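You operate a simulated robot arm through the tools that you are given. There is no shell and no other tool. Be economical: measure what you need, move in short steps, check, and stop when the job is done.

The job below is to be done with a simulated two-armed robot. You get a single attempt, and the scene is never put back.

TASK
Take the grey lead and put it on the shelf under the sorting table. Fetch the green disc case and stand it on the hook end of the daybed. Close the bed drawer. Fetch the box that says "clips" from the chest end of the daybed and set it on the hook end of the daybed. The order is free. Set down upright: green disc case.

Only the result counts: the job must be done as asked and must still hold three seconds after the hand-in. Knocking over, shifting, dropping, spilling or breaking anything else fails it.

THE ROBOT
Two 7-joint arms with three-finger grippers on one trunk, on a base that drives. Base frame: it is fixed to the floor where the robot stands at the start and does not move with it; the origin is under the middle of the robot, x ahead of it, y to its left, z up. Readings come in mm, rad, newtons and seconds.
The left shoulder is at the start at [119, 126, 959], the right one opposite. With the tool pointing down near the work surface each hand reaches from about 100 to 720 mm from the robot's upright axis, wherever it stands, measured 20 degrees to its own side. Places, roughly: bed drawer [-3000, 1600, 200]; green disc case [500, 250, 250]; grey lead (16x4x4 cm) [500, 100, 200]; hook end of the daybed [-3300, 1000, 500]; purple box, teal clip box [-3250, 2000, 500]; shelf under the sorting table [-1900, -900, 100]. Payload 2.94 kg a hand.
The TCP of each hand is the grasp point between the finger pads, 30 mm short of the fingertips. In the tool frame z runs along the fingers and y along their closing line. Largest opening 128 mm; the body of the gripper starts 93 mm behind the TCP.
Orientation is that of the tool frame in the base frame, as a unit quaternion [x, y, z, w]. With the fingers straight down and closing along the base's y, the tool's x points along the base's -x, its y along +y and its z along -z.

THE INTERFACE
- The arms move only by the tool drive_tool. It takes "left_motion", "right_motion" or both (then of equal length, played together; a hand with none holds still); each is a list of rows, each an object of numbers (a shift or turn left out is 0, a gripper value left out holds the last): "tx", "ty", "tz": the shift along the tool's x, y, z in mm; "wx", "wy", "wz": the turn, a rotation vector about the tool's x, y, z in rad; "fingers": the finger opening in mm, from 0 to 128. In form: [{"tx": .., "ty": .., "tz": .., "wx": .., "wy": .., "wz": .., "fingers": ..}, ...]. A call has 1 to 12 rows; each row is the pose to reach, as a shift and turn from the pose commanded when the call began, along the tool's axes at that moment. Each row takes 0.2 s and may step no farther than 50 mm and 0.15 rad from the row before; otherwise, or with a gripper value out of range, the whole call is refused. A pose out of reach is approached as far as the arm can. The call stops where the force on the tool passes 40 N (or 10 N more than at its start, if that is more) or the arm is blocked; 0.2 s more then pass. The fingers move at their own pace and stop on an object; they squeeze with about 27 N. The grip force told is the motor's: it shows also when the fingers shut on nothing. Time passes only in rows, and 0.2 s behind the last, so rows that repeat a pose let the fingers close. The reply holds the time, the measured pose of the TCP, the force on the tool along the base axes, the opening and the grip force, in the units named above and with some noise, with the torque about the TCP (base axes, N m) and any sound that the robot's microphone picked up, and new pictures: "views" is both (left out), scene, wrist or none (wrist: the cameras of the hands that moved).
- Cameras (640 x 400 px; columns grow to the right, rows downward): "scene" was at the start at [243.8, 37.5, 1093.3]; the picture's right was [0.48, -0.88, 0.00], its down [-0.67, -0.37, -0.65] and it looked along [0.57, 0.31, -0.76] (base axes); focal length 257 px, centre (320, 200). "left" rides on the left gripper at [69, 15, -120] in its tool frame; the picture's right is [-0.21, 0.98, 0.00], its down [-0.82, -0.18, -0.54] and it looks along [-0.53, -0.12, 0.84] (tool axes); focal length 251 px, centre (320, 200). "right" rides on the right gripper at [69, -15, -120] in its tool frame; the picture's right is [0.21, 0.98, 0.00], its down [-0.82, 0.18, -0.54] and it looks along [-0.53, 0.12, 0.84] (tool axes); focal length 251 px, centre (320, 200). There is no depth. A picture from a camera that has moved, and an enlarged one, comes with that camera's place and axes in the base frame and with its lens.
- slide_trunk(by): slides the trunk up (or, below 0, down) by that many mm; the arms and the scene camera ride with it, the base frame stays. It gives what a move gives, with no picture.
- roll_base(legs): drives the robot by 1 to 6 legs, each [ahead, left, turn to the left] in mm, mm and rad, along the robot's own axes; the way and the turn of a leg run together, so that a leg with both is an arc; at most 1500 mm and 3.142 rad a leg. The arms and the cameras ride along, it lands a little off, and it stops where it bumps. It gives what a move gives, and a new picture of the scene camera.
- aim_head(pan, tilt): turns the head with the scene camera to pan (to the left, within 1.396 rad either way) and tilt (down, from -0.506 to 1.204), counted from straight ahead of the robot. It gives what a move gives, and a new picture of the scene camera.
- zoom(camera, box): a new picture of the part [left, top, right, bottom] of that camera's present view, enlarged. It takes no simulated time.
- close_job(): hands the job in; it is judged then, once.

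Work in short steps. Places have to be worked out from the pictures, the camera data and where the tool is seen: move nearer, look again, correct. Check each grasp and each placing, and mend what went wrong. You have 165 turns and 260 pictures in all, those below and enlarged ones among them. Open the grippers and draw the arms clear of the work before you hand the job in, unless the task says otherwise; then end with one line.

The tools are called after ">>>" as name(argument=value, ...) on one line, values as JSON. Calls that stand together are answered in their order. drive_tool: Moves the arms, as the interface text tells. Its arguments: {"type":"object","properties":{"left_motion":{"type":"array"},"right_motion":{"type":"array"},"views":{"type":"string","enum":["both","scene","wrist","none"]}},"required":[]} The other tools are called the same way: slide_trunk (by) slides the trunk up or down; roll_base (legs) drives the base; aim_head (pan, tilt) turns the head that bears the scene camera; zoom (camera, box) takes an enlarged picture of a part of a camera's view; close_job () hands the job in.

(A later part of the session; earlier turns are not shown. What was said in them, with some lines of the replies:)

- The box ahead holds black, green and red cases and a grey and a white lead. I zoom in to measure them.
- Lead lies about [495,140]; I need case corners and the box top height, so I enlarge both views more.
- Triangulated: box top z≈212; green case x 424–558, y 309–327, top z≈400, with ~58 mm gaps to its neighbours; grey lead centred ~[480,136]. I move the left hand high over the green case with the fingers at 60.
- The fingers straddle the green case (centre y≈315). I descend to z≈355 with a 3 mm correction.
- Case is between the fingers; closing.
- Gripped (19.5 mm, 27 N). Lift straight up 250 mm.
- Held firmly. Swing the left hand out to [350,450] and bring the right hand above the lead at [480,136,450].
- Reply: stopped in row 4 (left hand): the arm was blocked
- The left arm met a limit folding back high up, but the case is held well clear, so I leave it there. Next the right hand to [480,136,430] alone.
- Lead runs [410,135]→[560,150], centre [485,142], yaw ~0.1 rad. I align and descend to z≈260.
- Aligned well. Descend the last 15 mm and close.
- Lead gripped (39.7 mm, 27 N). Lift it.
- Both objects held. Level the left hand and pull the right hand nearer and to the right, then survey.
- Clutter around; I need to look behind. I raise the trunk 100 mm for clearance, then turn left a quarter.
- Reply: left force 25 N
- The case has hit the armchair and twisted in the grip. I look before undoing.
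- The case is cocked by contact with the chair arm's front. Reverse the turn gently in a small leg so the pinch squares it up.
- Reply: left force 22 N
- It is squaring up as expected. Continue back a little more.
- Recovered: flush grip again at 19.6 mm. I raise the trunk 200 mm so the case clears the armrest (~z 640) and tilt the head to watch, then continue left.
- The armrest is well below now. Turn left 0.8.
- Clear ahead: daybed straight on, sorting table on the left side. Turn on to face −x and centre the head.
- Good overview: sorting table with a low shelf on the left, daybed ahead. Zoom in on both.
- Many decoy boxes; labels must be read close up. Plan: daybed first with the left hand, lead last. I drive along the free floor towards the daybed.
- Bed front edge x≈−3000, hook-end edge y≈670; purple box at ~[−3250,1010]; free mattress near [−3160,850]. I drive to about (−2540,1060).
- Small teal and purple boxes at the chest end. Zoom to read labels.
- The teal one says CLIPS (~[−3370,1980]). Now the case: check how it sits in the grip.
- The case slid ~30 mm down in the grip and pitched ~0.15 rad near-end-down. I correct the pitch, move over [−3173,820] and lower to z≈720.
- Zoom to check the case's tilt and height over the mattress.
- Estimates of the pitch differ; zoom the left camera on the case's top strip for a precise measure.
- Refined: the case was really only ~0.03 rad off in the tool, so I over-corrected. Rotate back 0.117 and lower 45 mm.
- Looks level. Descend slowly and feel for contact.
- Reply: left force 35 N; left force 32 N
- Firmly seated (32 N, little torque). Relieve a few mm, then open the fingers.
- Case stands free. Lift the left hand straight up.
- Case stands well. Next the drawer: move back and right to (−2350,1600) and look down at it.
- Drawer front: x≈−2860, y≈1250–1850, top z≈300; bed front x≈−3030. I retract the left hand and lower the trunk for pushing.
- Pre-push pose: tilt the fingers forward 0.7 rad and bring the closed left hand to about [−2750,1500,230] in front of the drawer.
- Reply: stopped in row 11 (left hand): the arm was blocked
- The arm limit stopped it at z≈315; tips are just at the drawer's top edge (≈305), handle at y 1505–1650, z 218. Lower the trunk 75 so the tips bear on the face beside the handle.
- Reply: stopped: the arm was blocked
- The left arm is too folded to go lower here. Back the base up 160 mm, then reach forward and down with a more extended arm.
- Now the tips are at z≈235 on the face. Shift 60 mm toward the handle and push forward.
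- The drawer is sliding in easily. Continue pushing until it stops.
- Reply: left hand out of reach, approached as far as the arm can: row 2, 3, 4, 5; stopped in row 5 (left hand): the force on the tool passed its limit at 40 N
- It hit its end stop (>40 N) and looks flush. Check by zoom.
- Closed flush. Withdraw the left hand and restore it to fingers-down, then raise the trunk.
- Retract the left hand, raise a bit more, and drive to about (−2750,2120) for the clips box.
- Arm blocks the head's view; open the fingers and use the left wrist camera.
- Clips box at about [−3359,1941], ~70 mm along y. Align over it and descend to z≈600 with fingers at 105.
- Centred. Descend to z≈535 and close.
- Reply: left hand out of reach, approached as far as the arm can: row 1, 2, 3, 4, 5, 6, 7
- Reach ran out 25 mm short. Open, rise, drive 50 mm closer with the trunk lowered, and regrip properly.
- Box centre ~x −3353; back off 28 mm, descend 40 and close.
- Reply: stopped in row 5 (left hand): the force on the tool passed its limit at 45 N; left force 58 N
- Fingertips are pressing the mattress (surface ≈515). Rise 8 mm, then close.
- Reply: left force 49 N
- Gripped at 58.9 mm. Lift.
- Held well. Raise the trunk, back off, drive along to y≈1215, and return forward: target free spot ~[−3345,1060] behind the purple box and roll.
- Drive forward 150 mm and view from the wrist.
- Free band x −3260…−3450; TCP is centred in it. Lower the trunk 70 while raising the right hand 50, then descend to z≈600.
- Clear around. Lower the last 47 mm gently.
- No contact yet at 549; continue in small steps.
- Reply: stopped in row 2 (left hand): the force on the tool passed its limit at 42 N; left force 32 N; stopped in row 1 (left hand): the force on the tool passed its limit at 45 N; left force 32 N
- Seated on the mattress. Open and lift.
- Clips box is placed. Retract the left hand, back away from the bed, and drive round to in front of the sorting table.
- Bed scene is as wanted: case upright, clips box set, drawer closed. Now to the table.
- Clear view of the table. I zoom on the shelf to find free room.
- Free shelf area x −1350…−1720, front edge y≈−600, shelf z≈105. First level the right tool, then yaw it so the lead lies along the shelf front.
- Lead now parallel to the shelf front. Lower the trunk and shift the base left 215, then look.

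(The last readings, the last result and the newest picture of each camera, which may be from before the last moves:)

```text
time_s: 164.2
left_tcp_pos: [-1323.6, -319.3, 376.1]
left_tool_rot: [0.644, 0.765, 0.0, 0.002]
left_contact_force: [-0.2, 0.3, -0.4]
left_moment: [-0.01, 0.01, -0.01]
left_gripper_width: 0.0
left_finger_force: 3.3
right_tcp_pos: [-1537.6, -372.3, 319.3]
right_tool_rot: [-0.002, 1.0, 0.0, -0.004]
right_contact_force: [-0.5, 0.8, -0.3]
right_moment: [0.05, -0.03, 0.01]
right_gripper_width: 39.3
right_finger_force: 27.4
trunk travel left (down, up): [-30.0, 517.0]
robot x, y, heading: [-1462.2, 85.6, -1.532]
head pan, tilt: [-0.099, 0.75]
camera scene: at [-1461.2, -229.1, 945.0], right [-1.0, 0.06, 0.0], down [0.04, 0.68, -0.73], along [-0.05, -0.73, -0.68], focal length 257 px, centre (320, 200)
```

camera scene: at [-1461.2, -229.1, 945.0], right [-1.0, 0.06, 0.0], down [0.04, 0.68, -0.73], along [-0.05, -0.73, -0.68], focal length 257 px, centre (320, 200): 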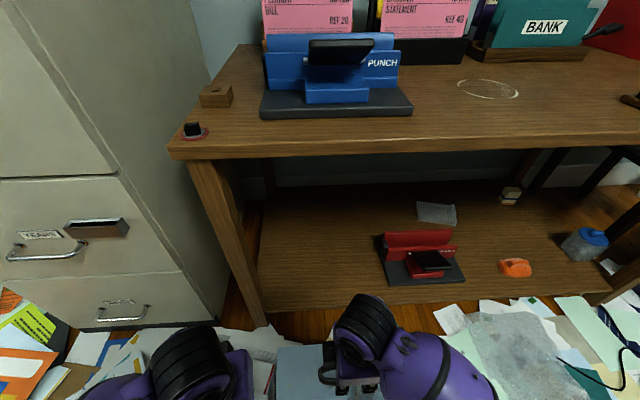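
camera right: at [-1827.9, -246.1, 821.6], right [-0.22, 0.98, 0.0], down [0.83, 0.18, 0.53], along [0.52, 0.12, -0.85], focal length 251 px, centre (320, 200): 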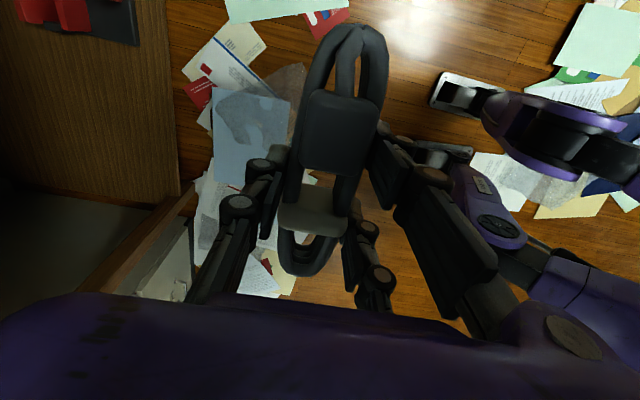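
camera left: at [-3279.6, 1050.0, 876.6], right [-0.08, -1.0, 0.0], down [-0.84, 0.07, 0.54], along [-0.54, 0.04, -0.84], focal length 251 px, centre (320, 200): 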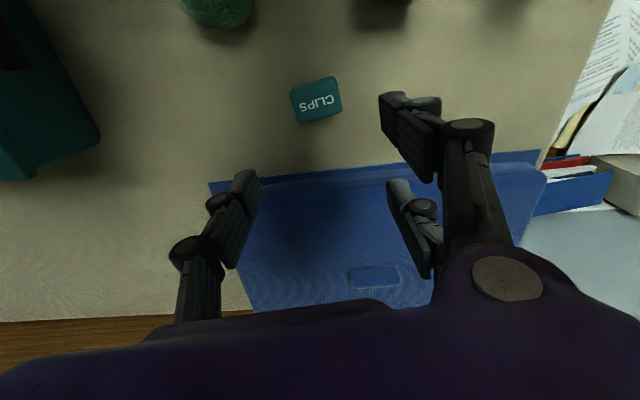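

Free spot on the shelf left of the red stapler confirmed. Drive forward 150, then lower the right hand to z≈180 before reaching in.

>>> roll_base(legs=[[140, 0, 0]])

>>> drive_tool(right_motion=[{"tz": 40}, {"tz": 85}, {"tz": 130}, {"tz": 140}], views="both")

```text
time_s: 165.6
left_tcp_pos: [-1319.3, -457.9, 375.3]
left_tool_rot: [0.644, 0.765, 0.001, 0.002]
left_contact_force: [-1.4, 0.1, -0.2]
left_moment: [0.0, -0.04, 0.0]
left_gripper_width: 0.1
left_finger_force: 2.7
right_tcp_pos: [-1531.9, -513.3, 319.6]
right_tool_rot: [-0.002, 1.0, 0.0, -0.004]
right_contact_force: [-0.2, 0.7, -1.6]
right_moment: [-0.03, 0.01, 0.01]
right_gripper_width: 39.7
right_finger_force: 27.1
trunk travel left (down, up): [-30.0, 517.0]
robot x, y, heading: [-1459.5, -55.6, -1.531]
head pan, tilt: [-0.099, 0.75]
camera scene: at [-1455.3, -368.9, 945.0], right [-1.0, 0.06, 0.0], down [0.04, 0.68, -0.73], along [-0.04, -0.73, -0.68], focal length 257 px, centre (320, 200)
```

scene: 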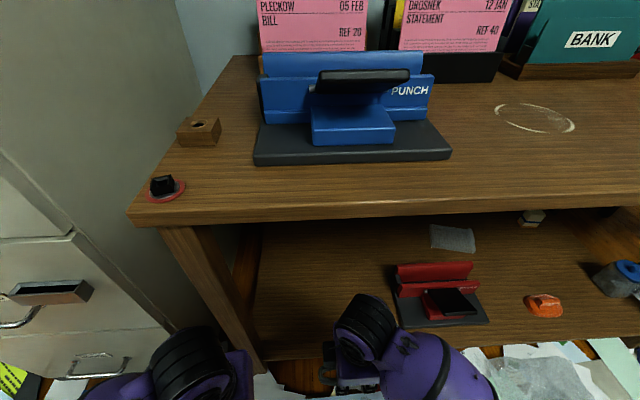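

```text
time_s: 166.6
left_tcp_pos: [-1317.9, -456.9, 374.3]
left_tool_rot: [0.643, 0.766, 0.0, 0.002]
left_contact_force: [0.7, 0.2, 0.2]
left_moment: [0.02, 0.01, 0.02]
left_gripper_width: 0.3
left_finger_force: 2.6
right_tcp_pos: [-1532.4, -511.9, 181.1]
right_tool_rot: [-0.002, 1.0, -0.001, -0.004]
right_contact_force: [-0.6, 0.1, -0.6]
right_moment: [-0.01, 0.0, -0.02]
right_gripper_width: 39.4
right_finger_force: 27.0
trunk travel left (down, up): [-30.0, 517.0]
robot x, y, heading: [-1458.7, -59.3, -1.538]
head pan, tilt: [-0.099, 0.75]
camera scene: at [-1455.3, -368.8, 945.0], right [-1.0, 0.06, 0.0], down [0.04, 0.68, -0.73], along [-0.04, -0.73, -0.68], focal length 257 px, centre (320, 200)
camera right: at [-1599.4, -527.8, 301.7], right [-0.22, 0.98, 0.0], down [0.83, 0.18, 0.53], along [0.52, 0.12, -0.85], focal length 251 px, centre (320, 200)
```

scene: 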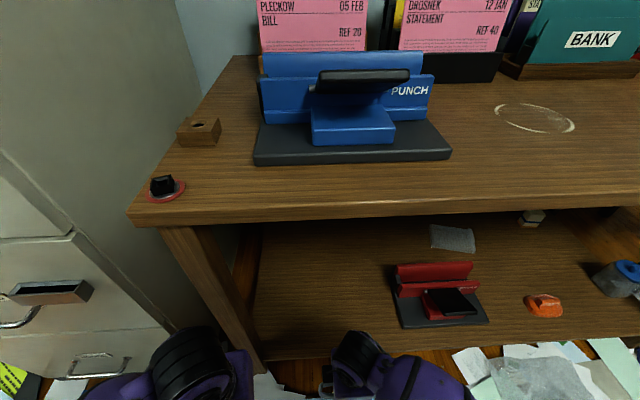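
right: 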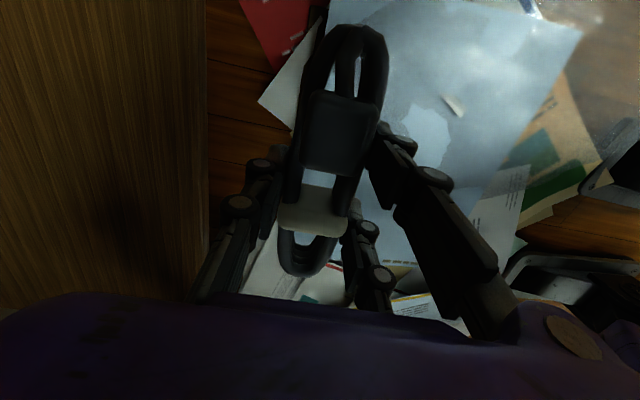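

Shelf front edge at y≈−605. Reach in: forward 190 mm at this height, limited by force guard.

>>> drive_tool(right_motion=[{"ty": -40}, {"ty": -80}, {"ty": -120}, {"ty": -155}, {"ty": -190}], views="both")

```text
time_s: 167.8
left_tcp_pos: [-1317.4, -458.8, 374.7]
left_tool_rot: [0.644, 0.765, 0.0, 0.001]
left_contact_force: [0.1, 0.4, -0.2]
left_moment: [-0.03, 0.0, 0.0]
left_gripper_width: 0.0
left_finger_force: 3.6
right_tcp_pos: [-1530.1, -700.9, 180.6]
right_tool_rot: [-0.001, 1.0, 0.002, -0.005]
right_contact_force: [-0.5, 1.0, -1.9]
right_moment: [0.0, 0.02, 0.03]
right_gripper_width: 39.3
right_finger_force: 27.4
trunk travel left (down, up): [-30.0, 517.0]
robot x, y, heading: [-1456.0, -57.9, -1.534]
head pan, tilt: [-0.099, 0.75]
camera scene: at [-1455.3, -368.9, 945.0], right [-1.0, 0.06, 0.0], down [0.04, 0.68, -0.73], along [-0.04, -0.73, -0.68], focal length 257 px, centre (320, 200)
camera right: at [-1598.3, -717.6, 300.8], right [-0.22, 0.98, 0.0], down [0.83, 0.18, 0.53], along [0.52, 0.12, -0.85], focal length 251 px, centre (320, 200)
```

scene: 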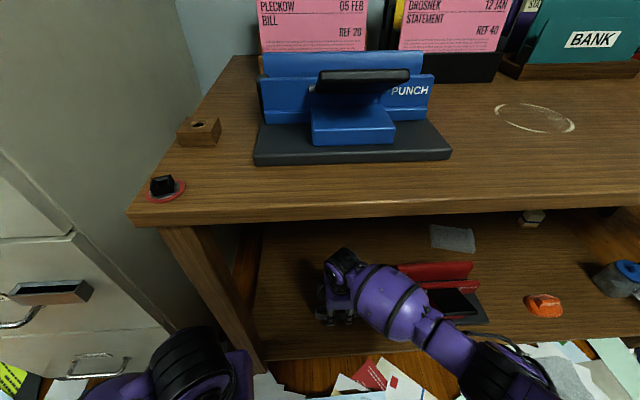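
right: 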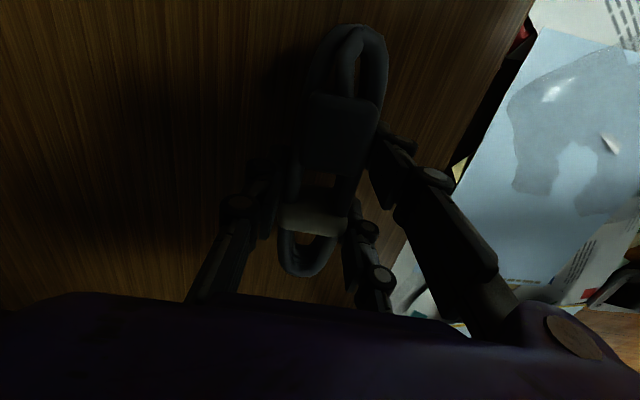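

Lead is over the shelf. Lower gently: 25 mm, then 4 mm steps with force checks.

>>> drive_tool(right_motion=[{"tz": 10}, {"tz": 20}, {"tz": 28}], views="none")

>>> drive_tool(right_motion=[{"tz": 4}, {"tz": 8}, {"tz": 12}], views="none")

```text
time_s: 168.6
left_tcp_pos: [-1317.7, -459.0, 376.7]
left_tool_rot: [0.643, 0.766, 0.001, 0.002]
left_contact_force: [-0.9, 1.1, 0.4]
left_moment: [0.01, 0.01, -0.02]
left_gripper_width: 0.1
left_finger_force: 3.2
right_tcp_pos: [-1531.7, -702.2, 152.1]
right_tool_rot: [-0.001, 1.0, 0.0, -0.005]
right_contact_force: [0.4, -0.7, -1.2]
right_moment: [-0.05, 0.02, -0.02]
right_gripper_width: 39.4
right_finger_force: 27.1
trunk travel left (down, up): [-30.0, 517.0]
robot x, y, heading: [-1459.1, -58.7, -1.533]
head pan, tilt: [-0.099, 0.75]
```

```text
time_s: 169.2
left_tcp_pos: [-1319.0, -457.6, 376.6]
left_tool_rot: [0.643, 0.765, 0.001, 0.002]
left_contact_force: [-0.2, 0.5, 1.2]
left_moment: [-0.01, -0.01, -0.04]
left_gripper_width: 0.0
left_finger_force: 2.9
right_tcp_pos: [-1532.5, -702.2, 150.0]
right_tool_rot: [-0.003, 1.0, 0.0, -0.003]
right_contact_force: [-4.2, 10.6, 21.7]
right_moment: [0.57, -0.77, 0.4]
right_gripper_width: 39.6
right_finger_force: 26.8
trunk travel left (down, up): [-30.0, 517.0]
robot x, y, heading: [-1459.5, -60.0, -1.53]
head pan, tilt: [-0.099, 0.75]
stopped in row 2 (right hand): the force on the tool passed its limit at 47 N (the readings are from after the stop); the commanded pose is now the measured one
```

Contact at z=150 (shelf ≈118). Check with a picture before releasing.

>>> zoom(camera="scene", box=[240, 220, 500, 380])

>>> zoom(camera="right", box=[180, 0, 480, 300])

```text
2.46 times, centred on (370, 300) of scene
camera zoom: at [-1455.8, -366.9, 945.6], right [-1.0, 0.06, 0.0], down [0.04, 0.68, -0.73], along [-0.04, -0.73, -0.68], focal length 632 px, centre (197, -46)
```

zoom: 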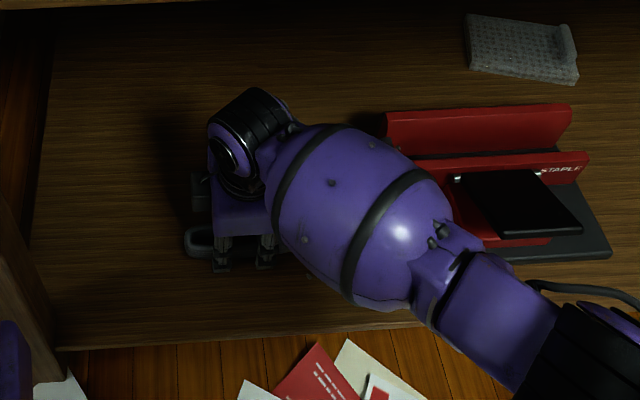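

```text
1.33 times, centred on (330, 150) of right
camera zoom: at [-1599.9, -718.6, 270.9], right [-0.22, 0.98, 0.0], down [0.82, 0.18, 0.54], along [0.52, 0.12, -0.84], focal length 335 px, centre (307, 267)
```

zoom: 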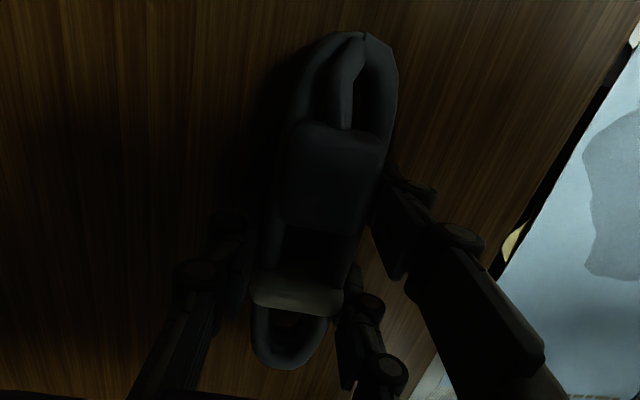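

Lead rests on the shelf, stapler untouched. Release, rise 70 mm, then withdraw.

>>> drive_tool(right_motion=[{"tz": -1}, {"tz": -2, "fingers": 48}, {"tz": -2, "fingers": 60}, {"tz": -2, "fingers": 64}, {"tz": -25}, {"tz": -50}, {"tz": -72}], views="wrist")

>>> drive_tool(right_motion=[{"ty": 40}, {"ty": 80}, {"ty": 120}, {"ty": 160}, {"ty": 200}], views="both")

```text
time_s: 170.8
left_tcp_pos: [-1317.8, -458.3, 376.2]
left_tool_rot: [0.643, 0.766, 0.0, 0.001]
left_contact_force: [0.3, 0.2, 0.1]
left_moment: [0.03, 0.01, 0.0]
left_gripper_width: 0.2
left_finger_force: 3.2
right_tcp_pos: [-1531.6, -702.4, 218.1]
right_tool_rot: [-0.002, 1.0, 0.001, -0.004]
right_contact_force: [0.3, -0.1, 0.6]
right_moment: [0.0, -0.01, -0.01]
right_gripper_width: 64.1
right_finger_force: 0.1
trunk travel left (down, up): [-30.0, 517.0]
robot x, y, heading: [-1456.5, -55.6, -1.531]
head pan, tilt: [-0.099, 0.75]
camera right: at [-1598.4, -719.1, 339.7], right [-0.22, 0.98, 0.0], down [0.83, 0.18, 0.53], along [0.52, 0.12, -0.85], focal length 251 px, centre (320, 200)
```

right: 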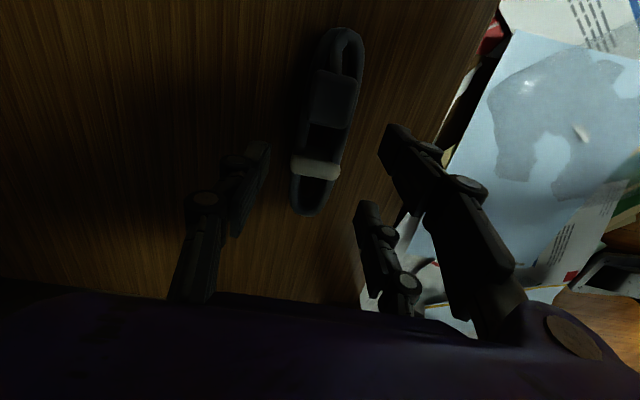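

```text
time_s: 171.9
left_tcp_pos: [-1317.8, -458.3, 375.8]
left_tool_rot: [0.643, 0.766, 0.001, 0.002]
left_contact_force: [-0.1, -0.1, 0.0]
left_moment: [-0.02, -0.01, 0.0]
left_gripper_width: 0.0
left_finger_force: 3.5
right_tcp_pos: [-1534.0, -502.4, 220.0]
right_tool_rot: [-0.003, 1.0, 0.001, -0.004]
right_contact_force: [0.6, 0.4, -0.2]
right_moment: [0.02, -0.01, -0.01]
right_gripper_width: 63.9
right_finger_force: 0.0
trunk travel left (down, up): [-30.0, 517.0]
robot x, y, heading: [-1458.3, -55.3, -1.534]
head pan, tilt: [-0.099, 0.75]
camera scene: at [-1455.6, -368.5, 945.0], right [-1.0, 0.06, 0.0], down [0.04, 0.68, -0.73], along [-0.04, -0.73, -0.68], focal length 257 px, centre (320, 200)
camera right: at [-1600.8, -517.8, 341.0], right [-0.22, 0.98, 0.0], down [0.83, 0.18, 0.53], along [0.52, 0.12, -0.85], focal length 251 px, centre (320, 200)
```

scene: 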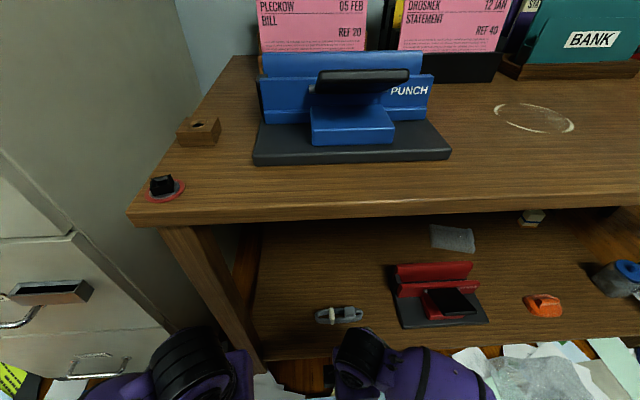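
right: 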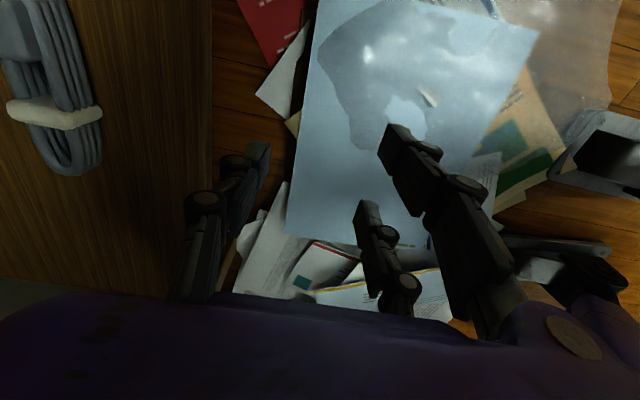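

Lead lies on the shelf. Open the left gripper too and back the robot away before handing in.

>>> roll_base(legs=[[-250, 0, 0]])

>>> drive_tool(left_motion=[{"fingers": 40}, {"fingers": 80}, {"fingers": 100}], right_motion=[{"fingers": 80}, {"fingers": 100}, {"fingers": 100}], views="none")

>>> aim_head(pan=-1.2, tilt=0.35)

```text
time_s: 173.8
left_tcp_pos: [-1327.7, -205.5, 375.6]
left_tool_rot: [0.645, 0.764, 0.001, 0.002]
left_contact_force: [0.6, -0.1, 0.1]
left_moment: [-0.03, 0.04, 0.01]
left_gripper_width: 0.1
left_finger_force: 2.8
right_tcp_pos: [-1543.7, -249.5, 220.2]
right_tool_rot: [-0.002, 1.0, 0.0, -0.003]
right_contact_force: [0.1, 0.1, 0.4]
right_moment: [0.02, 0.0, -0.01]
right_gripper_width: 64.1
right_finger_force: 0.0
trunk travel left (down, up): [-30.0, 517.0]
robot x, y, heading: [-1468.0, 194.1, -1.533]
head pan, tilt: [-0.099, 0.75]
camera scene: at [-1465.7, -116.4, 945.0], right [-1.0, 0.06, 0.0], down [0.04, 0.68, -0.73], along [-0.05, -0.73, -0.68], focal length 257 px, centre (320, 200)
```

scene: 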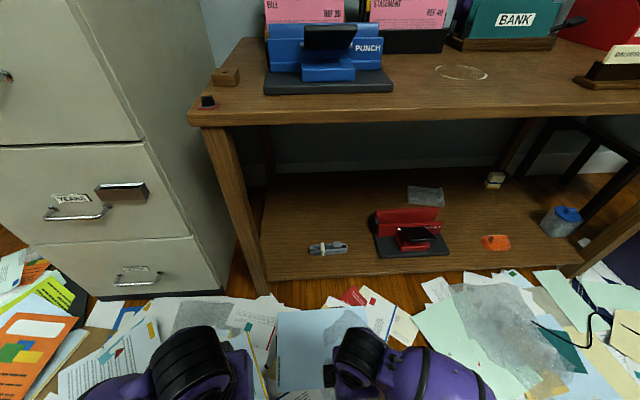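

```text
time_s: 174.6
left_tcp_pos: [-1327.7, -205.7, 374.7]
left_tool_rot: [0.644, 0.765, 0.001, 0.002]
left_contact_force: [0.1, 0.1, 0.6]
left_moment: [0.03, 0.0, 0.04]
left_gripper_width: 77.0
left_finger_force: 0.0
right_tcp_pos: [-1542.2, -250.0, 219.5]
right_tool_rot: [0.0, 1.0, 0.001, -0.005]
right_contact_force: [-0.5, -0.5, -0.1]
right_moment: [-0.02, 0.0, 0.02]
right_gripper_width: 99.9
right_finger_force: 0.0
trunk travel left (down, up): [-30.0, 517.0]
robot x, y, heading: [-1465.9, 194.3, -1.532]
head pan, tilt: [-0.099, 0.75]
```

```text
time_s: 175.9
left_tcp_pos: [-1328.1, -207.5, 376.2]
left_tool_rot: [0.644, 0.765, 0.001, 0.002]
left_contact_force: [-0.4, 0.3, -0.3]
left_moment: [0.01, 0.02, -0.02]
left_gripper_width: 99.7
left_finger_force: 0.2
right_tcp_pos: [-1542.2, -249.7, 220.5]
right_tool_rot: [-0.002, 1.0, 0.002, -0.003]
right_contact_force: [0.1, -0.2, -0.8]
right_moment: [0.01, -0.03, 0.0]
right_gripper_width: 99.9
right_finger_force: 0.1
trunk travel left (down, up): [-30.0, 517.0]
robot x, y, heading: [-1468.9, 191.8, -1.537]
head pan, tilt: [-1.201, 0.351]
camera scene: at [-1545.9, -70.6, 980.6], right [-0.4, 0.92, 0.0], down [0.32, 0.14, -0.94], along [-0.86, -0.37, -0.34], focal length 257 px, centre (320, 200)
```

scene: 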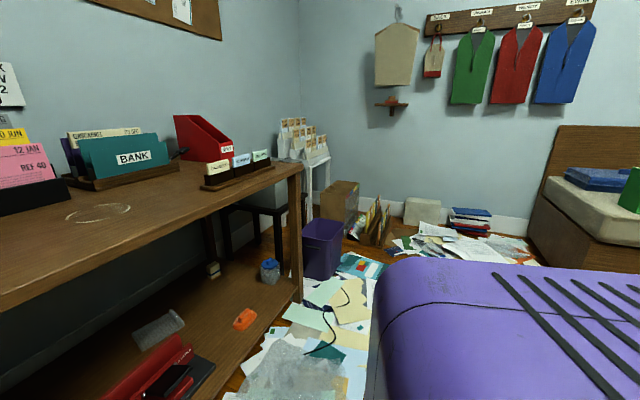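

Everything is in place, the hands are empty and clear; the case still stands on the bed. Handing in.

>>> close_job()

```text
The job is handed in.
```

All four parts are done and the job is handed in. The grey lead is on the shelf under the sorting table. The green disc case stands upright and the "clips" box sits on the hook end of the daybed. The bed drawer is closed. While turning, the case bumped the armchair's armrest; it stayed in the grip, and the chair and the things on it looked undisturbed.
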